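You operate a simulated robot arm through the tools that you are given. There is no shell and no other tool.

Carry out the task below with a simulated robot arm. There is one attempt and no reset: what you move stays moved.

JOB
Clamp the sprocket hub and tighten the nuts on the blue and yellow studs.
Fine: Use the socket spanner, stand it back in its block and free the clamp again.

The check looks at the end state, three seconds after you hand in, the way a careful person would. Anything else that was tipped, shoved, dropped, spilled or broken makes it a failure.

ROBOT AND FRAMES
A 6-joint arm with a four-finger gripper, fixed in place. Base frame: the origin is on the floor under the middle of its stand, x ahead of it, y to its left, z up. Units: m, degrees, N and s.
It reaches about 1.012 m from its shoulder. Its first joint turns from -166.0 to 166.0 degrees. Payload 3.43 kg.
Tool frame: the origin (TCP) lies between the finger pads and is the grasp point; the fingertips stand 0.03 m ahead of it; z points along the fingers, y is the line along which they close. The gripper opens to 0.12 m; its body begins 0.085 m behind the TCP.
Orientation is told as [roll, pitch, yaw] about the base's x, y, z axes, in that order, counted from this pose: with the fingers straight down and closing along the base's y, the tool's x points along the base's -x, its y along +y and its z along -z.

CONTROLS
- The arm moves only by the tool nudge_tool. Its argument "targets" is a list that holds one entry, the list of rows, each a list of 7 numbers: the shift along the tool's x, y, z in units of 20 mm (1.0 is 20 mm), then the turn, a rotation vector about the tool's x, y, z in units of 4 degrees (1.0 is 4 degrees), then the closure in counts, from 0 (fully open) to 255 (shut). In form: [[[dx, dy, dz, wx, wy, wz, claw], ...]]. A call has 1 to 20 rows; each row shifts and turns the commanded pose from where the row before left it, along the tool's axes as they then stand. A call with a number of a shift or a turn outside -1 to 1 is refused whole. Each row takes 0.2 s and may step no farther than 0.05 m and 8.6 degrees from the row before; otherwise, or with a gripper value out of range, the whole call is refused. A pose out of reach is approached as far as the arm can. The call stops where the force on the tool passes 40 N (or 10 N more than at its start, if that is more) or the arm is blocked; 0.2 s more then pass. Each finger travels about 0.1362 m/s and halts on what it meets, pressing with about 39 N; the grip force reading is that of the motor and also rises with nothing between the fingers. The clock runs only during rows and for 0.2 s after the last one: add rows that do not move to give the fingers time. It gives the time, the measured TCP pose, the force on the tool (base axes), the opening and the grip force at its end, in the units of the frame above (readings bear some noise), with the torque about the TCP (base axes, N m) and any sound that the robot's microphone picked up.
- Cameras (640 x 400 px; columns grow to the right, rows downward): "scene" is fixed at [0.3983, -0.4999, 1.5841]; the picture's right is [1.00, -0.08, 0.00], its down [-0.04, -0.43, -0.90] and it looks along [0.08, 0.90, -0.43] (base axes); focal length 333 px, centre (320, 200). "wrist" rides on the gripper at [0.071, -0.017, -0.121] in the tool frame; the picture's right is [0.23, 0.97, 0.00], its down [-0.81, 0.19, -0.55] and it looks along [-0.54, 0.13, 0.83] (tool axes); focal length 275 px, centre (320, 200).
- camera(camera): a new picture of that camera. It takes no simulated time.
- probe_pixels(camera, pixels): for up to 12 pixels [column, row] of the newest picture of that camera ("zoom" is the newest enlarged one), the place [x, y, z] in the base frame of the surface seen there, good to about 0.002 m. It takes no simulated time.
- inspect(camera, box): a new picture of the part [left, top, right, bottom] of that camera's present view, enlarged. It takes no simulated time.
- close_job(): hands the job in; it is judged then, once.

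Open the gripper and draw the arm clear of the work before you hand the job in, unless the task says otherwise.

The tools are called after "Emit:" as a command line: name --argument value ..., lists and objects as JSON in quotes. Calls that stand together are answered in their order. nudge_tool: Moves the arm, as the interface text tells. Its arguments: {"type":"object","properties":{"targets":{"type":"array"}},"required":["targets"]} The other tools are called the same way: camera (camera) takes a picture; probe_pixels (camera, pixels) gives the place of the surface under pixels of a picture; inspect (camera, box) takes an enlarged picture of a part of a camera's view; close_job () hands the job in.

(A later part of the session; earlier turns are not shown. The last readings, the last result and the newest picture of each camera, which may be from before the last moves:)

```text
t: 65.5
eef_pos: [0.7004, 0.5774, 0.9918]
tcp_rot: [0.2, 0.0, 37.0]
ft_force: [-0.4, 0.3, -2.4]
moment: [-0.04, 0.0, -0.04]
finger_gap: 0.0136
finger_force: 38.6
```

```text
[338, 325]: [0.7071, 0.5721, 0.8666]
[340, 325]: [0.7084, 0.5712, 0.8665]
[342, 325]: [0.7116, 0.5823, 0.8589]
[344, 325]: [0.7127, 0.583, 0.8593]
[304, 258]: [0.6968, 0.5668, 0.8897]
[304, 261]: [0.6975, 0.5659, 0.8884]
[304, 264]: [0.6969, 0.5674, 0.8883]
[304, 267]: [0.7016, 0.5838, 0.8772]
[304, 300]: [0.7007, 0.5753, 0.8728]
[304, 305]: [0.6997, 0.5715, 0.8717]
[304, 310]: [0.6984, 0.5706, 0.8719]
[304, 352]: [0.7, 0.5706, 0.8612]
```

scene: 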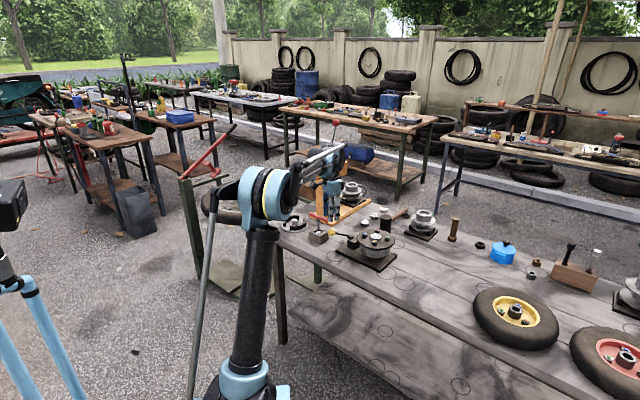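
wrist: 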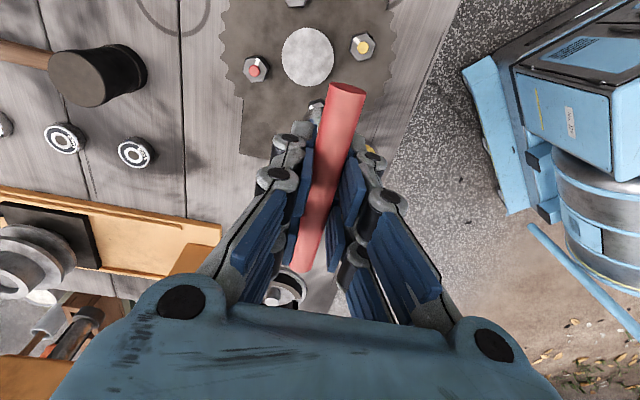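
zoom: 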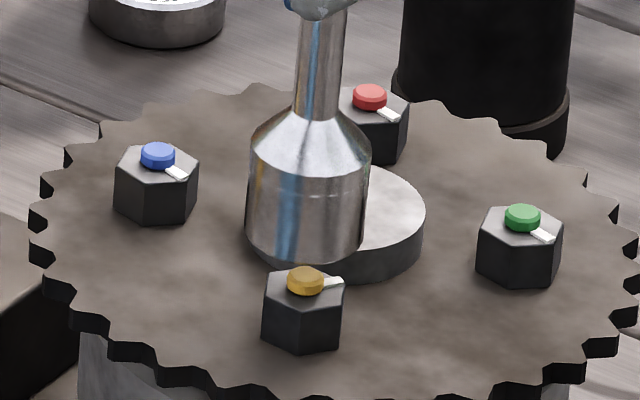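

Socket axis column 304.5 at row 215 maps to about 295.5 at the nut's row 325, while the nut's centre is near 300.5, so I shift +x by about 1.1 mm. Then I lower 11 mm to compare more closely.

Emit:
nudge_tool --targets '[[[-0.044, -0.033, 0, 0, 0, 0, 255], [0, 0, 0.18, 0, 0, 0, 255], [0, 0, 0.18, 0, 0, 0, 255], [0, 0, 0.18, 0, 0, 0, 255], [0, 0, 0, 0, 0, 0, 255]]]'

Emit:
inspect --camera "scene" --box '[363, 226, 387, 246]'

Emit:
probe_pixels --camera "zoom" --pixels '[[243, 260], [245, 260], [247, 260], [249, 260], [364, 260], [366, 260], [368, 260], [370, 260], [255, 330], [257, 330], [259, 330], [261, 330]]'

Emit:
probe_pixels --camera "zoom" --pixels '[[339, 330], [341, 330], [343, 330], [304, 298], [304, 301], [304, 304], [304, 307], [304, 310], [304, 313], [304, 316], [304, 320], [304, 355]]'

```text
t: 66.7
eef_pos: [0.6994, 0.5777, 0.9823]
tcp_rot: [0.2, 0.0, 37.0]
ft_force: [-0.4, -0.5, -2.5]
moment: [0.0, 0.04, 0.01]
finger_gap: 0.014
finger_force: 38.7
```

```text
16.00 times, centred on (375, 236) of scene
```

zoom: 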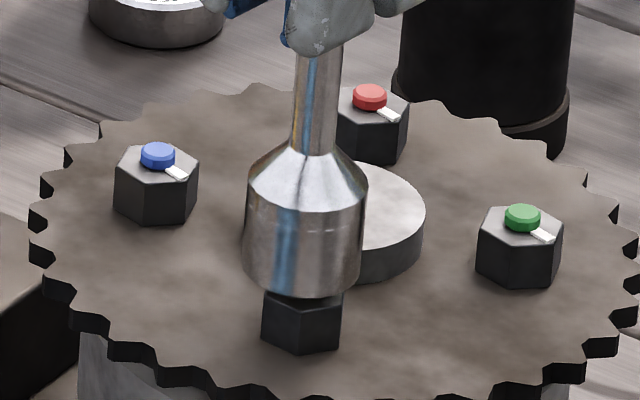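

```text
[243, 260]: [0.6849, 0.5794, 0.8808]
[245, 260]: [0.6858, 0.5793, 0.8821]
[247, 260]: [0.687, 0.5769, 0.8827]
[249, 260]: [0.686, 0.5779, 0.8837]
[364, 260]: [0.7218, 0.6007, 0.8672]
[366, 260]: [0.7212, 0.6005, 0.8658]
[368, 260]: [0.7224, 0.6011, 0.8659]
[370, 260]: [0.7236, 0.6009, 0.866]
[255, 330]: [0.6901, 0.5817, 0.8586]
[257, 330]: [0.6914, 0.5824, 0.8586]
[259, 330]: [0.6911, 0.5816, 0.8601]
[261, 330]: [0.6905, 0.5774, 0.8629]
```

```text
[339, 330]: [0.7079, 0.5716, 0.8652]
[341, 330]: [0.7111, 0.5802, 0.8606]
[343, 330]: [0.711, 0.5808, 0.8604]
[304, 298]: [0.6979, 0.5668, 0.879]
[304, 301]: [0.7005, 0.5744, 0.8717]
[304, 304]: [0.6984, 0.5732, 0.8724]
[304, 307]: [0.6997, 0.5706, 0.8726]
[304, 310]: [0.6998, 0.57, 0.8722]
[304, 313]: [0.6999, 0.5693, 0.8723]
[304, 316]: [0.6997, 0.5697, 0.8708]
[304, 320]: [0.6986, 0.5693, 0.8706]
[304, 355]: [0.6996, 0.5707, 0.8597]
```

The socket is about 0.9 mm short in +x and about 0.7 mm too far in +y. I correct (mainly tool −y by 1.1 mm) and lower gently to the nut's top.

Emit:
nudge_tool --targets '[[[-0.015, -0.055, 0, 0, 0, 0, 255], [0, 0, 0.08, 0, 0, 0, 255], [0, 0, 0.08, 0, 0, 0, 255], [0, 0, 0.08, 0, 0, 0, 255], [0, 0, 0, 0, 0, 0, 255]]]'

Emit:
inspect --camera "scene" --box '[363, 226, 387, 246]'

Emit:
probe_pixels --camera "zoom" --pixels '[[240, 275], [242, 275], [244, 275], [246, 275], [360, 275], [362, 275], [364, 275], [366, 275], [304, 314], [304, 317], [304, 320], [304, 323]]'

```text
t: 67.9
eef_pos: [0.7028, 0.5768, 0.9776]
tcp_rot: [0.3, -0.1, 37.0]
ft_force: [0.8, -0.4, -1.8]
moment: [-0.02, 0.0, -0.01]
finger_gap: 0.0139
finger_force: 39.0
```

```text
16.00 times, centred on (375, 236) of scene
```

zoom: 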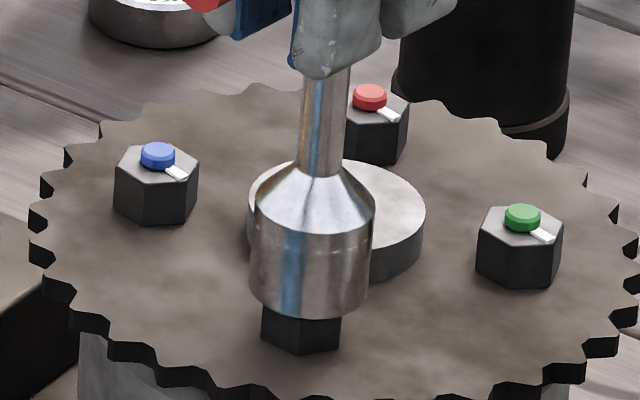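

```text
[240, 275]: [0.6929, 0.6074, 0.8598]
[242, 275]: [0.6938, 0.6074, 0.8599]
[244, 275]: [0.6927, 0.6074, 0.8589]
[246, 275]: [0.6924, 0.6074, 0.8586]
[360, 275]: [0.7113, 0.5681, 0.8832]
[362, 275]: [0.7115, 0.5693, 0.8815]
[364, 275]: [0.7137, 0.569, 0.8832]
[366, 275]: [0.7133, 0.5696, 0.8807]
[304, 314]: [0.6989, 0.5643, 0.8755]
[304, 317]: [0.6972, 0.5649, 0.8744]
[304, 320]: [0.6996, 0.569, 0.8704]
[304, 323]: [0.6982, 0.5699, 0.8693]
```

Now the socket seems slightly too far in +x. I refine the edges at row 275.

Emit:
probe_pixels --camera "zoom" --pixels '[[247, 275], [248, 275], [249, 275], [250, 275], [251, 275], [252, 275], [367, 275], [368, 275], [369, 275], [370, 275], [371, 275], [372, 275]]'

Emit:
nudge_tool --targets '[[[0, 0, 0, 0, 0, 0, 255], [0, 0, 0, 0, 0, 0, 255], [0, 0, 0, 0, 0, 0, 255]]]'

Emit:
inspect --camera "scene" --box '[363, 226, 387, 246]'

Emit:
probe_pixels --camera "zoom" --pixels '[[247, 275], [248, 275], [249, 275], [250, 275], [251, 275], [252, 275], [367, 275], [368, 275], [369, 275], [370, 275], [371, 275], [372, 275]]'

```text
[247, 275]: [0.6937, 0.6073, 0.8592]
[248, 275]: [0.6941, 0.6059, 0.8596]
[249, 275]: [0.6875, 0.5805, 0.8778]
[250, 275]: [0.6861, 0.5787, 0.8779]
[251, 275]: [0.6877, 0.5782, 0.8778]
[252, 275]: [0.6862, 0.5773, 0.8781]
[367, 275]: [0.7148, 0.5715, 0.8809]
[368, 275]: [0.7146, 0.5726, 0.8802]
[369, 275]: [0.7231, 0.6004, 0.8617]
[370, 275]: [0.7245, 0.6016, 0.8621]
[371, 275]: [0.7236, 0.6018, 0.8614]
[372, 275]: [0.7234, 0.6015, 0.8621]
```

```text
t: 68.7
eef_pos: [0.7021, 0.5753, 0.9764]
tcp_rot: [0.2, 0.0, 37.0]
ft_force: [0.3, -0.5, -2.6]
moment: [0.01, 0.0, 0.0]
finger_gap: 0.0137
finger_force: 38.8
```

```text
16.00 times, centred on (375, 236) of scene
```

zoom: 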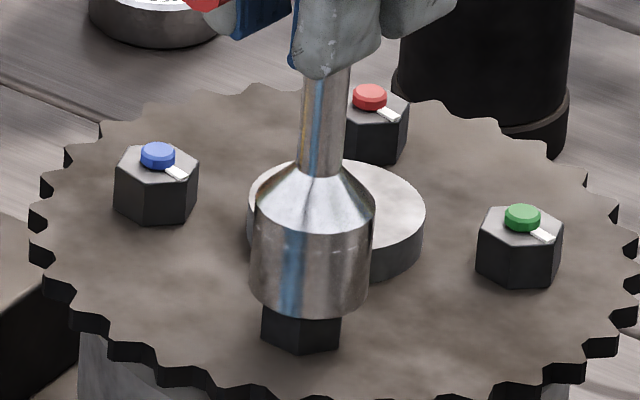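

```text
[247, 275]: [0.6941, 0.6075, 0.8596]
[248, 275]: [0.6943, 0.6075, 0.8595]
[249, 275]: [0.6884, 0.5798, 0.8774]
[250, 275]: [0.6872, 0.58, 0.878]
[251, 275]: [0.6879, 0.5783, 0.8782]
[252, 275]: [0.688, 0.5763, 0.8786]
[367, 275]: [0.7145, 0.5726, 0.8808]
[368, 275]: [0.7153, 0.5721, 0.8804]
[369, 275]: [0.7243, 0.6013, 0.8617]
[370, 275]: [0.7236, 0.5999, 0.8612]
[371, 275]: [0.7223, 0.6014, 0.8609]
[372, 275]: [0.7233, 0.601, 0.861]
```

The socket is steady with its axis 1.0 mm too far in +x. I shift −1.0 mm in x and lower in about 1 mm steps to engage.

Emit:
nudge_tool --targets '[[[0.04, 0.03, 0, 0, 0, 0, 255], [0, 0, 0.06, 0, 0, 0, 255], [0, 0, 0.06, 0, 0, 0, 255], [0, 0, 0, 0, 0, 0, 255]]]'

Emit:
inspect --camera "scene" --box '[363, 226, 387, 246]'

Emit:
probe_pixels --camera "zoom" --pixels '[[243, 280], [244, 280], [245, 280], [246, 280], [247, 280], [248, 280], [363, 280], [364, 280], [365, 280], [366, 280], [367, 280], [368, 280]]'

```text
t: 69.7
eef_pos: [0.7025, 0.5765, 0.9743]
tcp_rot: [0.1, 0.0, 37.0]
ft_force: [0.3, 0.3, 0.2]
moment: [0.12, -0.04, 0.0]
finger_gap: 0.0138
finger_force: 38.9
```

```text
16.00 times, centred on (375, 236) of scene
```

zoom: 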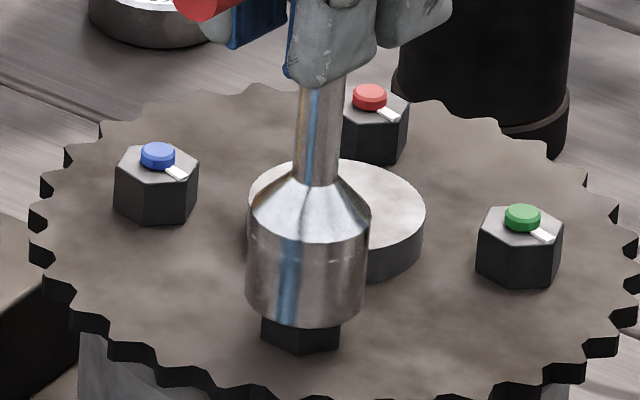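

```text
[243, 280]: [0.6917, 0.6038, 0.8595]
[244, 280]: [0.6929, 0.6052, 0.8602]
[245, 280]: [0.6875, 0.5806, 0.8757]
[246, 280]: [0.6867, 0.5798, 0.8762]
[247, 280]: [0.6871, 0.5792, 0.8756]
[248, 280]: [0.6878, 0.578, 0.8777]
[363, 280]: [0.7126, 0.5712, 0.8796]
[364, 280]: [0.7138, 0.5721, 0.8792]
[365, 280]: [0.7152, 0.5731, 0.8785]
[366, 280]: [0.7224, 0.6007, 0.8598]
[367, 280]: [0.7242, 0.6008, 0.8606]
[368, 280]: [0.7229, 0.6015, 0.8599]
```

Aligned now (axis maps to 300.9 versus 300), with light contact just beginning at z=0.9743. I press on 2 mm to see whether it slips over.

Emit:
nudge_tool --targets '[[[0, 0, 0.05, 0, 0, 0, 255], [0, 0, 0.05, 0, 0, 0, 255], [0, 0, 0, 0, 0, 0, 255]]]'

```text
t: 70.5
eef_pos: [0.7013, 0.5773, 0.9709]
tcp_rot: [0.2, 0.0, 36.9]
ft_force: [6.0, 5.9, -3.7]
moment: [0.7, -0.59, 0.03]
finger_gap: 0.0135
finger_force: 38.9
```

It slipped over the yellow nut (z=0.9709, no upward force). I relieve the side force and lower to full seat near z=0.965.

Emit:
nudge_tool --targets '[[[-0.0175, 0.0025, 0.07, 0, 0, 0, 255], [0, 0, 0.07, 0, 0, 0, 255], [0, 0, 0.07, 0, 0, 0, 255], [0, 0, 0.06, 0, 0, 0, 255], [0, 0, 0, 0, 0, 0, 255]]]'

Emit:
inspect --camera "scene" --box '[363, 226, 387, 246]'

```text
t: 71.7
eef_pos: [0.7013, 0.5773, 0.9663]
tcp_rot: [0.1, 0.0, 37.0]
ft_force: [-0.9, 0.8, -2.3]
moment: [-0.03, -0.06, 0.01]
finger_gap: 0.0137
finger_force: 39.2
```

```text
16.00 times, centred on (375, 236) of scene
```

zoom: 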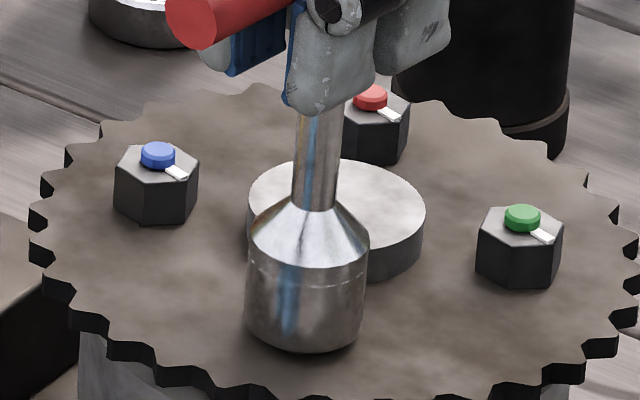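

Seated with no load at z=0.966. Now I turn clockwise, 12° per call, watching the torque.

Emit:
nudge_tool --targets '[[[0, 0, 0.01, 0, 0, 0.75, 255], [0, 0, 0, 0, 0, 0.75, 255], [0, 0, 0, 0, 0, 0.75, 255], [0, 0, 0, 0, 0, 0.75, 255]]]'

Emit:
nudge_tool --targets '[[[0, 0, 0, 0, 0, 0.75, 255], [0, 0, 0, 0, 0, 0.75, 255], [0, 0, 0, 0, 0, 0.75, 255], [0, 0, 0, 0, 0, 0.75, 255]]]'

```text
t: 72.7
eef_pos: [0.7025, 0.5773, 0.966]
tcp_rot: [0.2, 0.0, 24.9]
ft_force: [-10.9, 0.0, -10.3]
moment: [-0.22, 0.99, 0.16]
finger_gap: 0.014
finger_force: 38.9
```

```text
t: 73.7
eef_pos: [0.7015, 0.5759, 0.9665]
tcp_rot: [0.2, 0.0, 12.9]
ft_force: [-3.6, 5.1, -4.6]
moment: [0.28, 0.47, 0.09]
finger_gap: 0.014
finger_force: 39.0
```

The nut is turning lightly (0.09–0.16 N m). I relieve the side force a little and continue.

Emit:
nudge_tool --targets '[[[0.005, 0.011, 0.01, 0, 0, 0.75, 255], [0, 0, 0, 0, 0, 0.75, 255], [0, 0, 0, 0, 0, 0.75, 255], [0, 0, 0, 0, 0, 0.75, 255]]]'

Emit:
nudge_tool --targets '[[[0, 0, 0, 0, 0, 0.75, 255], [0, 0, 0, 0, 0, 0.75, 255], [0, 0, 0, 0, 0, 0.75, 255]]]'

```text
t: 74.7
eef_pos: [0.7008, 0.5773, 0.9663]
tcp_rot: [0.3, 0.0, 0.9]
ft_force: [3.1, 5.0, 17.6]
moment: [0.39, -0.37, 0.12]
finger_gap: 0.0137
finger_force: 38.9
```

```text
t: 75.5
eef_pos: [0.7012, 0.5765, 0.9654]
tcp_rot: [0.1, 0.1, -8.0]
ft_force: [-7.2, 7.1, 10.6]
moment: [0.62, 0.78, 0.21]
finger_gap: 0.014
finger_force: 39.0
```

Yaw −8°, torque 0.21 N m with some side load. I relieve it and continue 9° more.

Emit:
nudge_tool --targets '[[[0.016, 0.012, -0.015, 0, 0, 0.5, 255], [0, 0, 0, 0, 0, 0.5, 255], [0, 0, 0, 0, 0, 0.5, 255], [0, 0, 0, 0, 0, 0.5, 255]]]'

Emit:
nudge_tool --targets '[[[0, 0, 0, 0, 0, 0.5, 255], [0, 0, 0, 0, 0, 0.5, 255], [0, 0, 0, 0, 0, 0.5, 255], [0, 0, 0, 0, 0, 0.5, 255]]]'

```text
t: 76.5
eef_pos: [0.7015, 0.5765, 0.9645]
tcp_rot: [0.1, 0.1, -16.1]
ft_force: [-7.5, 4.8, -8.0]
moment: [0.38, 0.84, 0.1]
finger_gap: 0.0136
finger_force: 39.4
```

```text
t: 77.5
eef_pos: [0.7023, 0.5772, 0.9662]
tcp_rot: [0.2, 0.1, -24.0]
ft_force: [-1.7, 8.0, -6.1]
moment: [0.61, 0.34, 0.1]
finger_gap: 0.0138
finger_force: 39.0
```

Yaw −24°, torque 0.10 N m. I relieve +y by 0.3 mm and go on with 2° rows, reading every 6°.

Emit:
nudge_tool --targets '[[[0.006, 0.014, 0.01, 0, 0, 0.5, 255], [0, 0, 0, 0, 0, 0.5, 255], [0, 0, 0, 0, 0, 0.5, 255]]]'

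Emit:
nudge_tool --targets '[[[0, 0, 0, 0, 0, 0.5, 255], [0, 0, 0, 0, 0, 0.5, 255]]]'

```text
t: 78.3
eef_pos: [0.7011, 0.5787, 0.9661]
tcp_rot: [0.1, 0.2, -30.1]
ft_force: [-4.3, 5.2, -1.5]
moment: [0.47, 0.42, 0.07]
finger_gap: 0.0138
finger_force: 39.7
```

```text
t: 78.9
eef_pos: [0.7004, 0.5779, 0.9654]
tcp_rot: [0.1, 0.1, -34.1]
ft_force: [0.5, 8.0, 7.4]
moment: [0.64, 0.1, 0.12]
finger_gap: 0.014
finger_force: 38.8
```

Yaw −34°, still 0.12 N m; the tight point is expected near −40°. I go in single 1.5–2° steps now.

Emit:
nudge_tool --targets '[[[0.004, 0.01, 0, 0, 0, 0.4, 255], [0, 0, 0, 0, 0, 0.4, 255]]]'

Emit:
nudge_tool --targets '[[[0, 0, 0, 0, 0, 0.4, 255]]]'

```text
t: 79.5
eef_pos: [0.7014, 0.5769, 0.9658]
tcp_rot: [0.1, 0.2, -37.3]
ft_force: [0.6, 4.2, 2.6]
moment: [0.35, 0.03, 0.16]
finger_gap: 0.0135
finger_force: 38.9
```

```text
t: 79.9
eef_pos: [0.701, 0.5785, 0.9652]
tcp_rot: [0.0, 0.2, -38.9]
ft_force: [0.4, 1.6, -6.4]
moment: [0.06, -0.1, 0.51]
finger_gap: 0.0138
finger_force: 39.5
```

Torque is rising: 0.51 N m at −38.9°. Before going on I check whether the hub has moved compared with the last picture (blue cap at (158,154), red (370,96), green (522,217)).

Emit:
inspect --camera "scene" --box '[363, 226, 387, 246]'

Emit:
inspect --camera "scene" --box '[335, 210, 395, 260]'

```text
16.00 times, centred on (375, 236) of scene
```

zoom: 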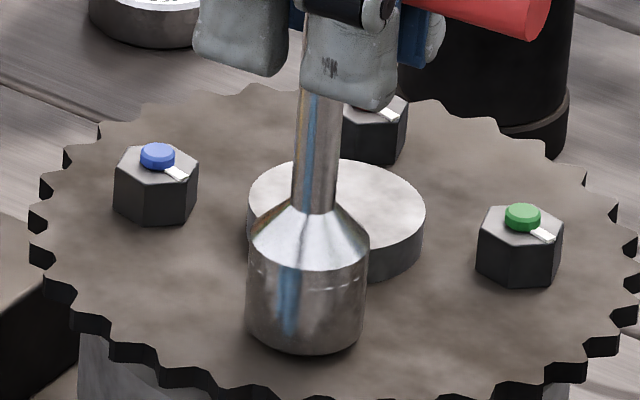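

```text
8.00 times, centred on (365, 235) of scene
```

zoom: 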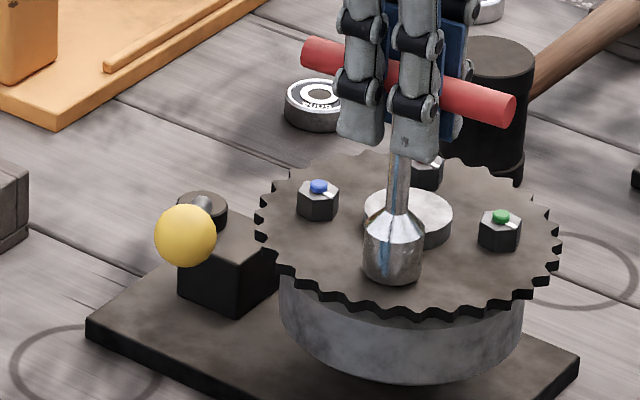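

The hub has not moved. I add 1.2° more and check torque.

Emit:
nudge_tool --targets '[[[0, 0, 0, 0, 0, 0.3, 255]]]'

Emit:
inspect --camera "scene" --box '[363, 226, 387, 246]'

```text
t: 80.3
eef_pos: [0.7015, 0.5788, 0.966]
tcp_rot: [0.1, 0.1, -40.0]
ft_force: [-1.2, 6.2, -4.6]
moment: [0.4, 0.26, 0.72]
finger_gap: 0.014
finger_force: 39.0
```

```text
16.00 times, centred on (375, 236) of scene
```

zoom: 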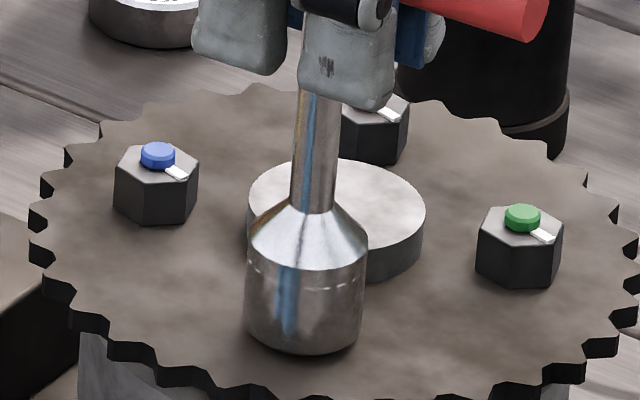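

Torque 0.72 N m, hub still in place (blue at (158,154), green at (522,217)). I add another 1.2°.

Emit:
nudge_tool --targets '[[[0, 0, 0, 0, 0, 0.3, 255]]]'

Emit:
inspect --camera "scene" --box '[363, 226, 387, 246]'

```text
t: 80.7
eef_pos: [0.7008, 0.5796, 0.9668]
tcp_rot: [0.1, 0.2, -41.2]
ft_force: [-3.8, 10.4, -1.8]
moment: [0.68, 0.51, 0.89]
finger_gap: 0.0139
finger_force: 39.0
```

```text
16.00 times, centred on (375, 236) of scene
```

zoom: 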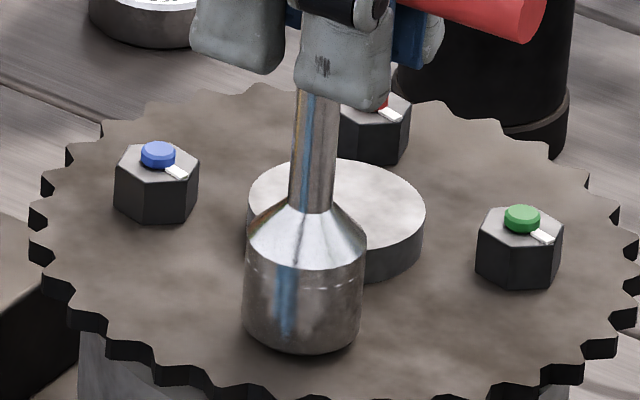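

Torque 0.89 N m and the yellow nut is against its stop; the hub only just begins to give. I take one more 1° step to confirm, then unload.

Emit:
nudge_tool --targets '[[[0.003, 0.012, 0, 0, 0, 0.3, 255], [0, 0, 0, 0, 0, 0, 255]]]'

```text
t: 81.3
eef_pos: [0.7017, 0.5783, 0.9661]
tcp_rot: [0.1, 0.1, -42.3]
ft_force: [-9.8, 11.2, -4.3]
moment: [0.77, 0.72, 0.99]
finger_gap: 0.014
finger_force: 38.8
```

Torque 0.99 N m — the yellow nut is tight. I turn back about 3° to unload, relieve the side force, and lift off.

Emit:
nudge_tool --targets '[[[0.01, 0.003, 0, 0, 0, -0.4, 255], [0.01, 0, 0, 0, 0, -0.4, 255], [0, 0, 0, 0, 0, 0, 255]]]'

```text
t: 82.1
eef_pos: [0.7022, 0.5794, 0.9672]
tcp_rot: [0.2, 0.1, -39.3]
ft_force: [1.8, 4.8, -1.3]
moment: [0.22, -0.16, 0.16]
finger_gap: 0.0136
finger_force: 39.0
```

Loads are small now (Mz 0.16). I lift the socket off the yellow nut.

Emit:
nudge_tool --targets '[[[0, 0.008, -0.1, 0, 0, -0.2, 255], [0, 0, -0.2, 0, 0, 0, 255], [0, 0, -0.3, 0, 0, 0, 255], [0, 0, -0.4, 0, 0, 0, 255], [0, 0, -0.5, 0, 0, 0, 255], [0, 0, -0.5, 0, 0, 0, 255], [0, 0, -0.5, 0, 0, 0, 255], [0, 0, 0, 0, 0, 0, 255]]]'

Emit:
inspect --camera "scene" --box '[355, 222, 395, 248]'

Emit:
camera --camera "wrist"

```text
t: 83.9
eef_pos: [0.7002, 0.5797, 1.0154]
tcp_rot: [0.1, 0.2, -38.4]
ft_force: [-0.4, 0.6, -1.7]
moment: [0.02, 0.03, -0.04]
finger_gap: 0.0136
finger_force: 39.1
```

```text
15.38 times, centred on (375, 235) of scene
```

zoom: 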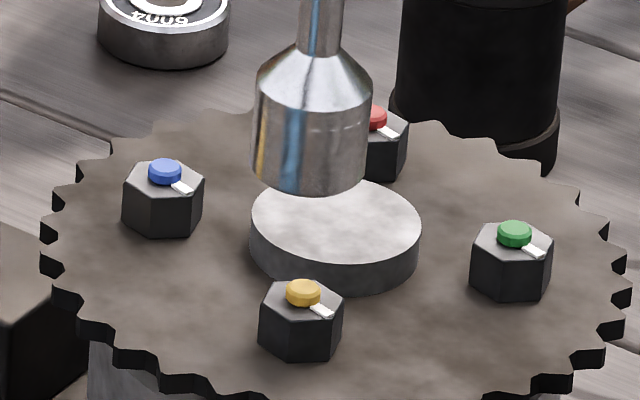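

```text
taken
```

wrist: 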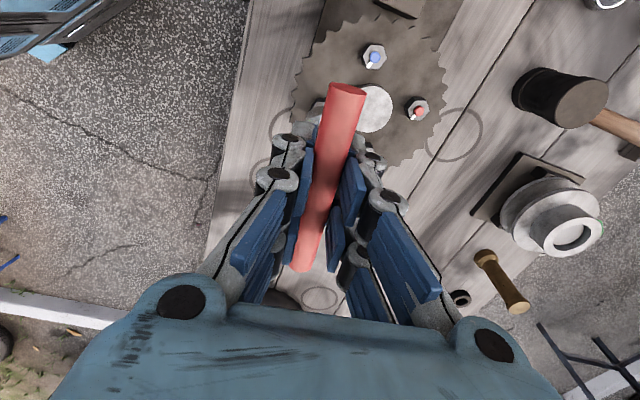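

All four ticks now point the same way: yellow (322,310), blue (182,187), green (534,251), red (386,131). Both nuts are tight. Now I carry the spanner back over its block, turning to yaw −44.8° (bar in the same line as before).

Emit:
nudge_tool --targets '[[[0, 0, -0.3, 0, 0, 0.8, 255], [0, 0, 0, 0, 0, 0.8, 255], [0.8875, 0.016, 0, 0, 0, 0, 255], [0.8875, 0.016, 0, 0, 0, 0, 255], [0.8875, 0.016, 0, 0, 0, 0, 255], [0.8875, 0.016, 0, 0, 0, 0, 255], [0.8875, 0.016, 0, 0, 0, 0, 255], [0.8875, 0.016, 0, 0, 0, 0, 255], [0.8875, 0.016, 0, 0, 0, 0, 255], [0.8875, 0.016, 0, 0, 0, 0, 255], [0.8875, 0.016, 0, 0, 0, 0, 255], [0.8875, 0.016, 0, 0, 0, 0, 255], [0.8875, 0.016, 0, 0, 0, 0, 255], [0.8875, 0.016, 0, 0, 0, 0, 255], [0.8875, 0.016, 0, 0, 0, 0, 255], [0.8875, 0.016, 0, 0, 0, 0, 255], [0.8875, 0.016, 0, 0, 0, 0, 255], [0.8875, 0.016, 0, 0, 0, 0, 255], [0, 0, 0, 0, 0, 0, 255]]]'

Emit:
inspect --camera "scene" --box '[290, 190, 360, 250]'

Emit:
camera --camera "wrist"

```text
t: 87.9
eef_pos: [0.5026, 0.7839, 1.0221]
tcp_rot: [0.1, 0.2, -44.9]
ft_force: [1.1, -0.1, -1.5]
moment: [0.0, -0.02, 0.0]
finger_gap: 0.0136
finger_force: 38.6
```

```text
6.67 times, centred on (325, 220) of scene
```

zoom: 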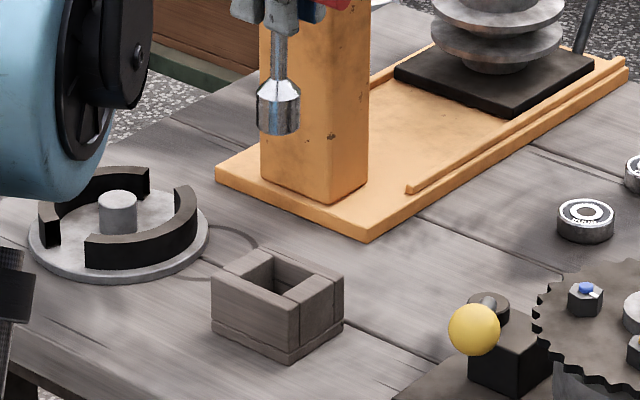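

```text
taken
```

wrist: 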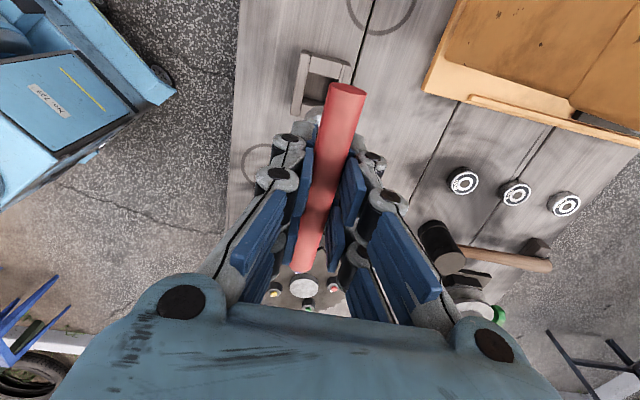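

TCP is at (0.5026, 0.7839), matching the home pose. I lower so that the mouth is about 14 mm above the block's top (z≈0.922) and check alignment with the hole.

Emit:
nudge_tool --targets '[[[0, 0, 0.9, 0, 0, 0, 255], [0, 0, 0.9, 0, 0, 0, 255], [0, 0, 0.9, 0, 0, 0, 255], [0, 0, 0.9, 0, 0, 0, 255], [0, 0, 0.9, 0, 0, 0, 255], [0, 0, 0.5, 0, 0, 0, 255], [0, 0, 0, 0, 0, 0, 255]]]'

Emit:
inspect --camera "scene" --box '[305, 215, 335, 240]'

```text
t: 89.5
eef_pos: [0.5014, 0.7823, 0.9212]
tcp_rot: [0.1, 0.2, -44.8]
ft_force: [-0.6, -0.2, -1.7]
moment: [-0.02, 0.01, -0.02]
finger_gap: 0.0136
finger_force: 38.8
```

```text
16.00 times, centred on (320, 228) of scene
```

zoom: 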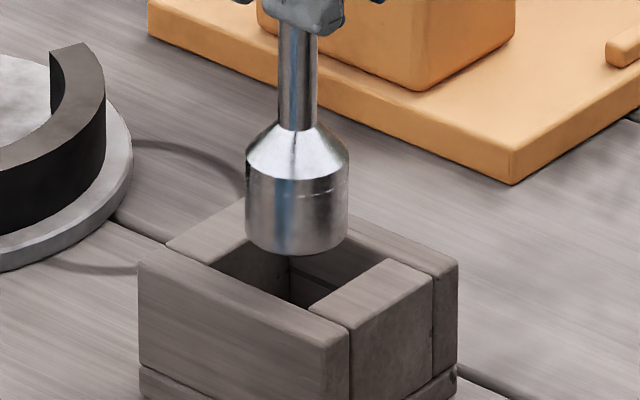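

The socket hangs above the opening. I probe the opening's rim corners (left ≈(207,262), front ≈(310,312), right ≈(392,260)) and the socket's mouth to compare centres.

Emit:
probe_pixels --camera "zoom" --pixels '[[203, 262], [310, 317], [394, 258], [258, 287], [350, 285], [297, 252], [249, 225], [344, 225], [140, 262], [345, 350], [455, 268], [240, 208]]'

```text
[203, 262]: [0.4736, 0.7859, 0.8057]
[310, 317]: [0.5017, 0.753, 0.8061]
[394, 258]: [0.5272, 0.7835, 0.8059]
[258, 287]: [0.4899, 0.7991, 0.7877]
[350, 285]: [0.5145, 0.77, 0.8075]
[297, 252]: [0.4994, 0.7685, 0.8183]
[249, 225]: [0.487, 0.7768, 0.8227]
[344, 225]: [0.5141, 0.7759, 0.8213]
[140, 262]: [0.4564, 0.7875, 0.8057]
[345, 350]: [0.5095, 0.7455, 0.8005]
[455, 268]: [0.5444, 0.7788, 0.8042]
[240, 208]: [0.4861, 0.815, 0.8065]
```

Socket centre (0.5005, 0.783) agrees with the opening's centre (about 0.501, 0.784) with about 4 mm clearance. I lower 40 mm into the block.

Emit:
nudge_tool --targets '[[[0, 0, 0.4, 0, 0, 0, 255], [0, 0, 0.4, 0, 0, 0, 255], [0, 0, 0.4, 0, 0, 0, 255], [0, 0, 0.4, 0, 0, 0, 255], [0, 0, 0.4, 0, 0, 0, 255], [0, 0, 0, 0, 0, 0, 255]]]'

Emit:
inspect --camera "scene" --box '[300, 205, 340, 240]'

```text
t: 90.3
eef_pos: [0.4912, 0.7816, 0.9043]
tcp_rot: [0.6, -0.3, -44.8]
ft_force: [2.0, 0.7, -3.0]
moment: [-0.01, 0.17, 0.0]
finger_gap: 0.0132
finger_force: 39.1
stopped in row 4: the force on the tool passed its limit at 56 N (the readings are from after the stop); the commanded pose is now the measured one
```

```text
11.43 times, centred on (320, 222) of scene
```

zoom: 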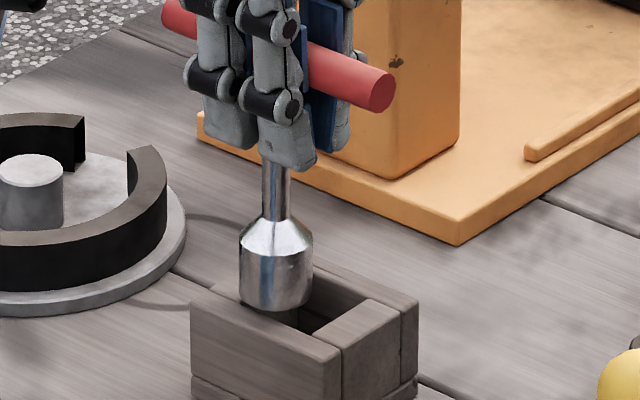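

The socket struck the rim (56 N) and the arm backed off to (0.491, 0.782, 0.904). I raise 25 mm at once and check the block and the spanner's position in the grip.

Emit:
nudge_tool --targets '[[[0, 0, -0.4, 0, 0, 0, 255], [0, 0, -0.4, 0, 0, 0, 255], [0, 0, -0.4, 0, 0, 0, 255], [0, 0, 0, 0, 0, 0, 255]]]'

Emit:
inspect --camera "scene" --box '[305, 215, 335, 240]'

Emit:
camera --camera "wrist"

Emit:
inspect --camera "scene" --box '[290, 180, 360, 250]'

```text
t: 91.3
eef_pos: [0.4927, 0.7814, 0.9317]
tcp_rot: [0.5, -0.3, -44.8]
ft_force: [-0.7, -0.3, -2.0]
moment: [-0.04, 0.01, -0.02]
finger_gap: 0.0129
finger_force: 38.7
```

```text
16.00 times, centred on (320, 228) of scene
```

zoom: 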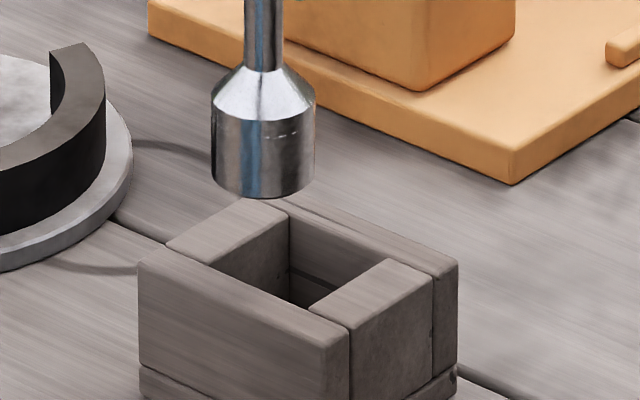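

```text
taken
```

wrist: 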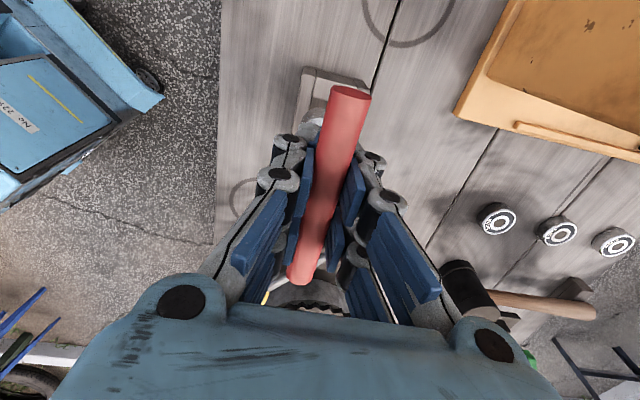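

```text
5.71 times, centred on (325, 215) of scene
```

zoom: 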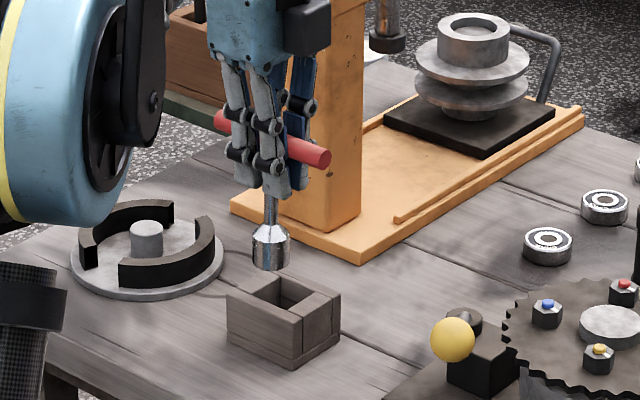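

The block has not moved (its corners are at the same pixels as before). The bar seems to have slid up a few mm in the grip; I zoom to check the spanner's position and tilt.

Emit:
inspect --camera "scene" --box '[305, 195, 335, 232]'

Emit:
inspect --camera "wrist" --box '[250, 70, 410, 300]'

```text
10.81 times, centred on (320, 214) of scene
```

zoom: 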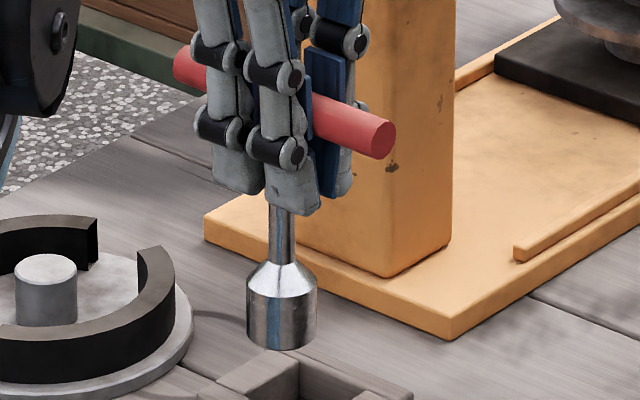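

```text
1.74 times, centred on (330, 185) of wrist
```

zoom: 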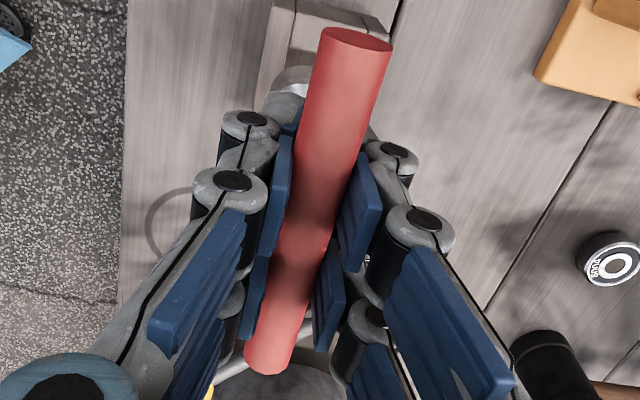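

I probe the shaft, the socket and the bar's ends to get the spanner's exact offset and tilt relative to the TCP (0.4927, 0.7814, 0.9317).

Emit:
probe_pixels --camera "zoom" --pixels '[[320, 30], [290, 370]]'

Emit:
inspect --camera "scene" --box '[305, 195, 335, 232]'

Emit:
probe_pixels --camera "zoom" --pixels '[[281, 212], [281, 225], [281, 240], [282, 300], [282, 320], [282, 335], [282, 345], [282, 349], [250, 320], [314, 320], [180, 62], [380, 135]]'

```text
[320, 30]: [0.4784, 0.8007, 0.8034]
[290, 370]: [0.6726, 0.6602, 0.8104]
```

```text
10.81 times, centred on (320, 214) of scene
```

zoom: 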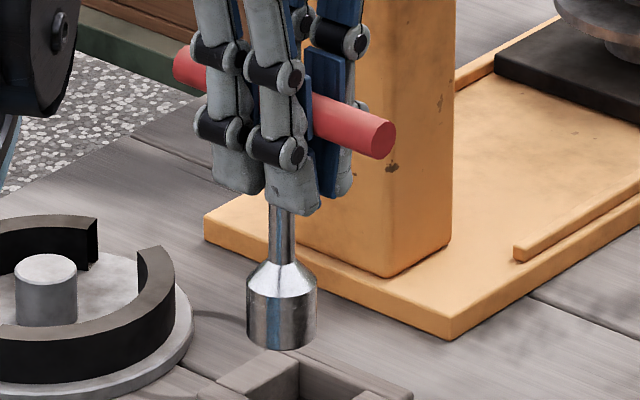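

```text
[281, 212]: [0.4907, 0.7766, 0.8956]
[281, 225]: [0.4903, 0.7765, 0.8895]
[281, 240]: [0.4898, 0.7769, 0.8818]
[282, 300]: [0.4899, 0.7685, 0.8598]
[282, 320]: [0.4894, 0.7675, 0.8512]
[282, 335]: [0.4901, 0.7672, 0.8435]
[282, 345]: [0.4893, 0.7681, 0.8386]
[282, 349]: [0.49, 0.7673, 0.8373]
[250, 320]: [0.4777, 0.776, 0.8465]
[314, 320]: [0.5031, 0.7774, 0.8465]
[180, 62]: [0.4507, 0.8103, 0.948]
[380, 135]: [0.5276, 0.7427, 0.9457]
```

The spanner slid up about 9.5 mm in the grip but hangs vertical: mouth now at TCP z − 0.095, axis at TCP + (−0.002, 0). I move back over the opening, target TCP (0.5021, 0.784), and lower only to just above the rim.

Emit:
nudge_tool --targets '[[[-0.12, 0.21, 0, 0, 0, 0, 255], [-0.12, 0.21, 0, 0, 0, 0, 255], [0, 0, 0.2, 0, 0, 0, 255], [0, 0, 0.2, 0, 0, 0, 255], [0, 0, 0.2, 0, 0, 0, 255], [0, 0, 0.2, 0, 0, 0, 255], [0, 0, 0.2, 0, 0, 0, 255], [0, 0, 0, 0, 0, 0, 255]]]'

Emit:
inspect --camera "scene" --box '[305, 215, 335, 240]'

```text
t: 93.1
eef_pos: [0.5, 0.7854, 0.911]
tcp_rot: [0.6, -0.3, -44.8]
ft_force: [0.0, -1.0, -2.5]
moment: [-0.01, 0.01, 0.05]
finger_gap: 0.0132
finger_force: 39.1
```

```text
16.00 times, centred on (320, 228) of scene
```

zoom: 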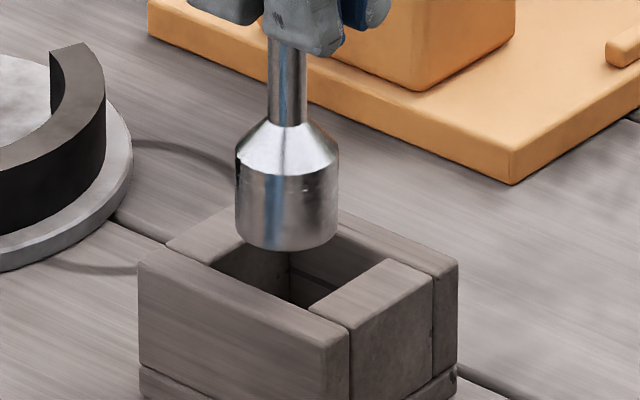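

The mouth centre projects to (287,256) in the rim plane versus the opening's centre (299.5,261), so I need about +3 mm in x and −2 mm in y. I shift and look again.

Emit:
nudge_tool --targets '[[[-0.177, 0.035, 0, 0, 0, 0, 255], [0, 0, 0, 0, 0, 0, 255]]]'

Emit:
inspect --camera "scene" --box '[305, 215, 335, 240]'

```text
t: 93.7
eef_pos: [0.5018, 0.7839, 0.9102]
tcp_rot: [0.6, -0.3, -44.8]
ft_force: [-0.7, -0.2, -2.0]
moment: [0.0, 0.02, -0.02]
finger_gap: 0.0133
finger_force: 38.7
```

```text
16.00 times, centred on (320, 228) of scene
```

zoom: 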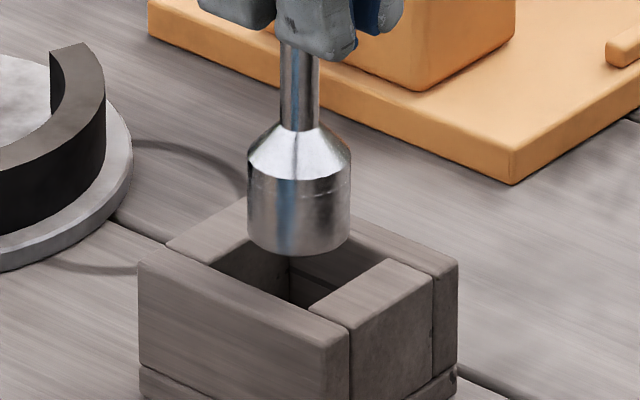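

Now the mouth centre projects to about (299,260) against the opening's centre (299.5,261). I lower 12 mm slowly and check for drift.

Emit:
nudge_tool --targets '[[[0, 0, 0.12, 0, 0, 0, 255], [0, 0, 0.12, 0, 0, 0, 255], [0, 0, 0.12, 0, 0, 0, 255], [0, 0, 0.12, 0, 0, 0, 255], [0, 0, 0.12, 0, 0, 0, 255], [0, 0, 0, 0, 0, 0, 255]]]'

Emit:
inspect --camera "scene" --box '[305, 215, 335, 240]'

```text
t: 95.1
eef_pos: [0.5035, 0.7819, 0.8981]
tcp_rot: [0.6, -0.2, -44.8]
ft_force: [-0.9, 0.1, -2.5]
moment: [0.01, -0.05, -0.01]
finger_gap: 0.013
finger_force: 38.9
```

```text
16.00 times, centred on (320, 228) of scene
```

zoom: 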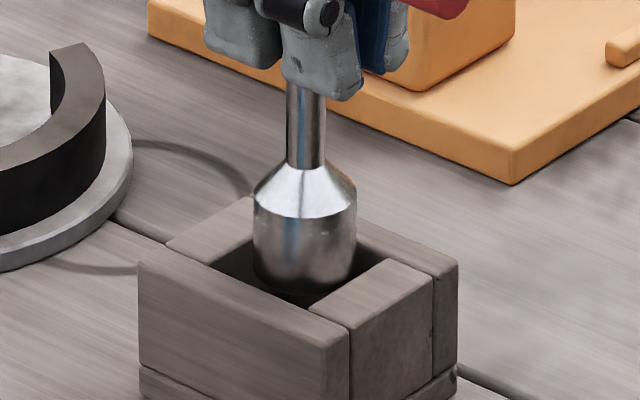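

The socket is just entering, having drifted about +1.7 mm in x. I shift back (−1.5, +1.0 mm) and lower further slowly.

Emit:
nudge_tool --targets '[[[0.088, -0.018, 0, 0, 0, 0, 255], [0, 0, 0.12, 0, 0, 0, 255], [0, 0, 0.12, 0, 0, 0, 255], [0, 0, 0.12, 0, 0, 0, 255], [0, 0, 0, 0, 0, 0, 255]]]'

Emit:
inspect --camera "scene" --box '[305, 215, 335, 240]'

```text
t: 96.3
eef_pos: [0.5022, 0.7839, 0.8914]
tcp_rot: [0.6, -0.3, -44.9]
ft_force: [-1.1, 0.5, -2.0]
moment: [0.04, 0.01, 0.03]
finger_gap: 0.0134
finger_force: 39.4
```

```text
16.00 times, centred on (320, 228) of scene
```

zoom: 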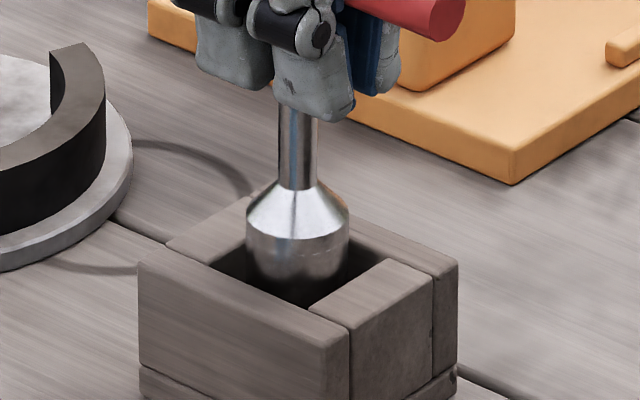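

The socket is centred and inside the opening with no contact. I continue 12 mm down.

Emit:
nudge_tool --targets '[[[0, 0, 0.12, 0, 0, 0, 255], [0, 0, 0.12, 0, 0, 0, 255], [0, 0, 0.12, 0, 0, 0, 255], [0, 0, 0.12, 0, 0, 0, 255], [0, 0, 0.12, 0, 0, 0, 255], [0, 0, 0, 0, 0, 0, 255]]]'

Emit:
inspect --camera "scene" --box '[305, 215, 335, 240]'

```text
t: 97.7
eef_pos: [0.5023, 0.7835, 0.8793]
tcp_rot: [0.7, -0.2, -44.8]
ft_force: [-0.1, -0.8, -2.8]
moment: [0.02, -0.01, 0.0]
finger_gap: 0.0131
finger_force: 39.0
```

```text
16.00 times, centred on (320, 228) of scene
```

zoom: 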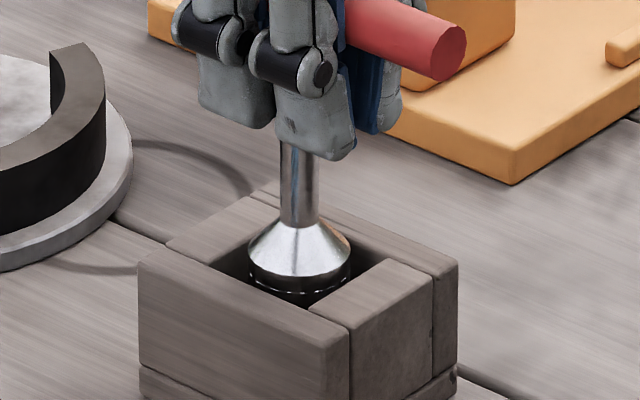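

Nearly down (about 11 mm to the floor of the block). I lower 9 mm more, then creep.

Emit:
nudge_tool --targets '[[[0, 0, 0.1, 0, 0, 0, 255], [0, 0, 0.1, 0, 0, 0, 255], [0, 0, 0.1, 0, 0, 0, 255], [0, 0, 0.1, 0, 0, 0, 255], [0, 0, 0, 0, 0, 0, 255]]]'

Emit:
nudge_tool --targets '[[[0, 0, 0.06, 0, 0, 0, 255], [0, 0, 0, 0, 0, 0, 255]]]'

```text
t: 98.9
eef_pos: [0.5034, 0.7832, 0.8706]
tcp_rot: [0.6, -0.3, -44.8]
ft_force: [0.6, -0.4, -2.6]
moment: [-0.01, -0.02, 0.02]
finger_gap: 0.013
finger_force: 39.0
```

```text
t: 99.5
eef_pos: [0.502, 0.7847, 0.8689]
tcp_rot: [0.6, -0.4, -44.7]
ft_force: [1.2, -0.5, -1.9]
moment: [0.0, 0.03, -0.01]
finger_gap: 0.0131
finger_force: 39.5
```

No contact yet at z=0.8689. I creep down in 1 mm steps until the force shows the floor.

Emit:
nudge_tool --targets '[[[0, 0, 0.05, 0, 0, 0, 255], [0, 0, 0, 0, 0, 0, 255]]]'

Emit:
nudge_tool --targets '[[[0, 0, 0.04, 0, 0, 0, 255], [0, 0, 0, 0, 0, 0, 255]]]'

Emit:
inspect --camera "scene" --box '[305, 215, 335, 240]'

```text
t: 100.1
eef_pos: [0.501, 0.7826, 0.8677]
tcp_rot: [0.5, -0.4, -44.8]
ft_force: [0.6, 0.2, -1.7]
moment: [-0.01, 0.03, 0.01]
finger_gap: 0.013
finger_force: 39.4
```

```text
t: 100.7
eef_pos: [0.5035, 0.7837, 0.8685]
tcp_rot: [0.6, -0.3, -44.8]
ft_force: [0.0, 0.9, -1.9]
moment: [0.0, -0.03, -0.01]
finger_gap: 0.013
finger_force: 39.3
```

```text
16.00 times, centred on (320, 228) of scene
```

zoom: 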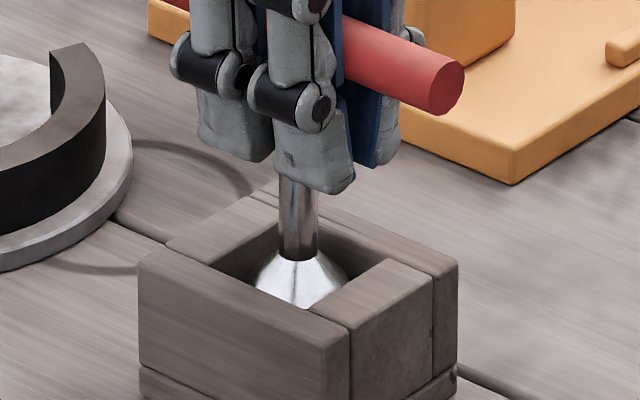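

Still only the weight on the tool at z=0.8685. I probe the bar, shaft and socket to compare with the stored position (bar top was at z≈0.885, shaft/taper junction near 0.805).

Emit:
probe_pixels --camera "zoom" --pixels '[[446, 85], [400, 50], [420, 45], [298, 240], [298, 258], [298, 290], [300, 305], [140, 262], [345, 340], [455, 268], [203, 262], [394, 258]]'

Emit:
camera --camera "wrist"

```text
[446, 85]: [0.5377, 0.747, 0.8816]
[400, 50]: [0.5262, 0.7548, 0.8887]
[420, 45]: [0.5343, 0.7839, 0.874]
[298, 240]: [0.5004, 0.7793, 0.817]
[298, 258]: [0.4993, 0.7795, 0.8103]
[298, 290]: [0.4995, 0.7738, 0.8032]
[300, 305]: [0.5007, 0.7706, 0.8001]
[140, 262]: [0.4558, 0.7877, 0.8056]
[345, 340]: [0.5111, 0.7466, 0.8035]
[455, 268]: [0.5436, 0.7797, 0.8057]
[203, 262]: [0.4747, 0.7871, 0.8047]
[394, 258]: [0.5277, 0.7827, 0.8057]
```

```text
taken
```

wrist: 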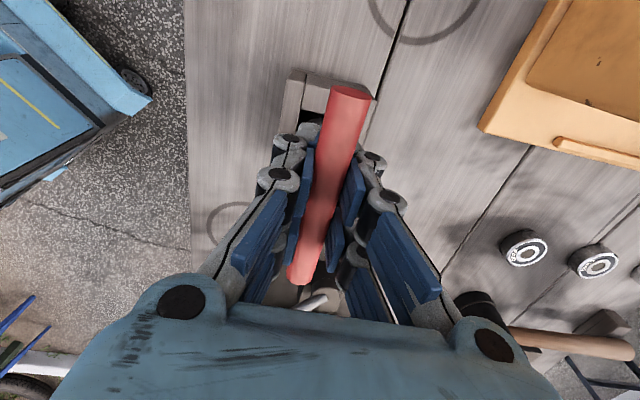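

The bar's top is at about 0.8887 versus 0.885 when stored, so about 3–4 mm remain. I creep down further.

Emit:
nudge_tool --targets '[[[0, 0, 0.06, 0, 0, 0, 255], [0, 0, 0.05, 0, 0, 0, 255], [0, 0, 0, 0, 0, 0, 255]]]'

Emit:
nudge_tool --targets '[[[0, 0, 0.05, 0, 0, 0, 255], [0, 0, 0, 0, 0, 0, 255]]]'

```text
t: 101.5
eef_pos: [0.5036, 0.7827, 0.8668]
tcp_rot: [0.5, -0.4, -44.8]
ft_force: [-0.4, 1.3, 2.2]
moment: [0.07, -0.06, 0.04]
finger_gap: 0.0132
finger_force: 39.4
```

```text
t: 102.1
eef_pos: [0.5019, 0.7823, 0.8663]
tcp_rot: [0.7, -0.4, -44.8]
ft_force: [-1.2, 8.1, 34.1]
moment: [0.32, 0.0, 0.02]
finger_gap: 0.0129
finger_force: 39.0
```

The socket is on the block's floor (34 N). I relieve 1.2 mm and then open the fingers slowly to release.

Emit:
nudge_tool --targets '[[[0, 0, -0.06, 0, 0, 0, 255], [0, 0, 0, 0, 0, 0, 255]]]'

Emit:
nudge_tool --targets '[[[0, 0, 0, 0, 0, 0, 215], [0, 0, 0, 0, 0, 0, 190], [0, 0, 0, 0, 0, 0, 165], [0, 0, 0, 0, 0, 0, 140], [0, 0, 0, 0, 0, 0, 130], [0, 0, 0, 0, 0, 0, 130]]]'

Emit:
inspect --camera "scene" --box '[300, 200, 340, 240]'

Emit:
camera --camera "wrist"

```text
t: 102.7
eef_pos: [0.5031, 0.7821, 0.8657]
tcp_rot: [0.7, -0.3, -44.7]
ft_force: [-2.1, 4.4, 26.9]
moment: [-0.05, 0.26, -0.05]
finger_gap: 0.0129
finger_force: 39.5
```

```text
t: 104.1
eef_pos: [0.5032, 0.7818, 0.865]
tcp_rot: [0.6, -0.2, -44.9]
ft_force: [0.6, -0.5, 0.4]
moment: [-0.01, 0.01, 0.0]
finger_gap: 0.0589
finger_force: 0.0
```

```text
10.00 times, centred on (320, 220) of scene
```

zoom: 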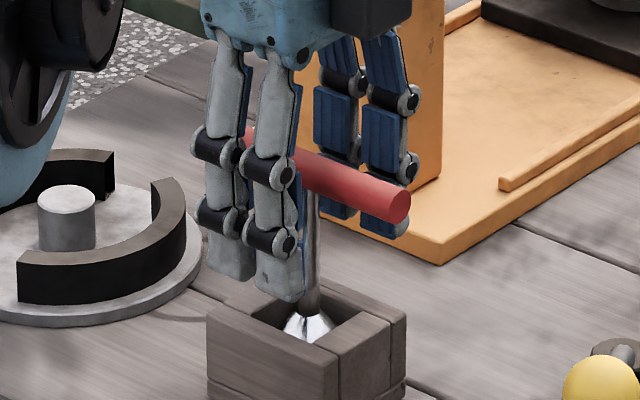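

```text
taken
```

wrist: 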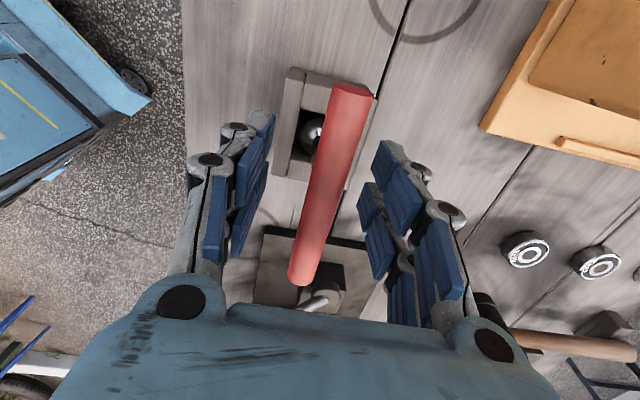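

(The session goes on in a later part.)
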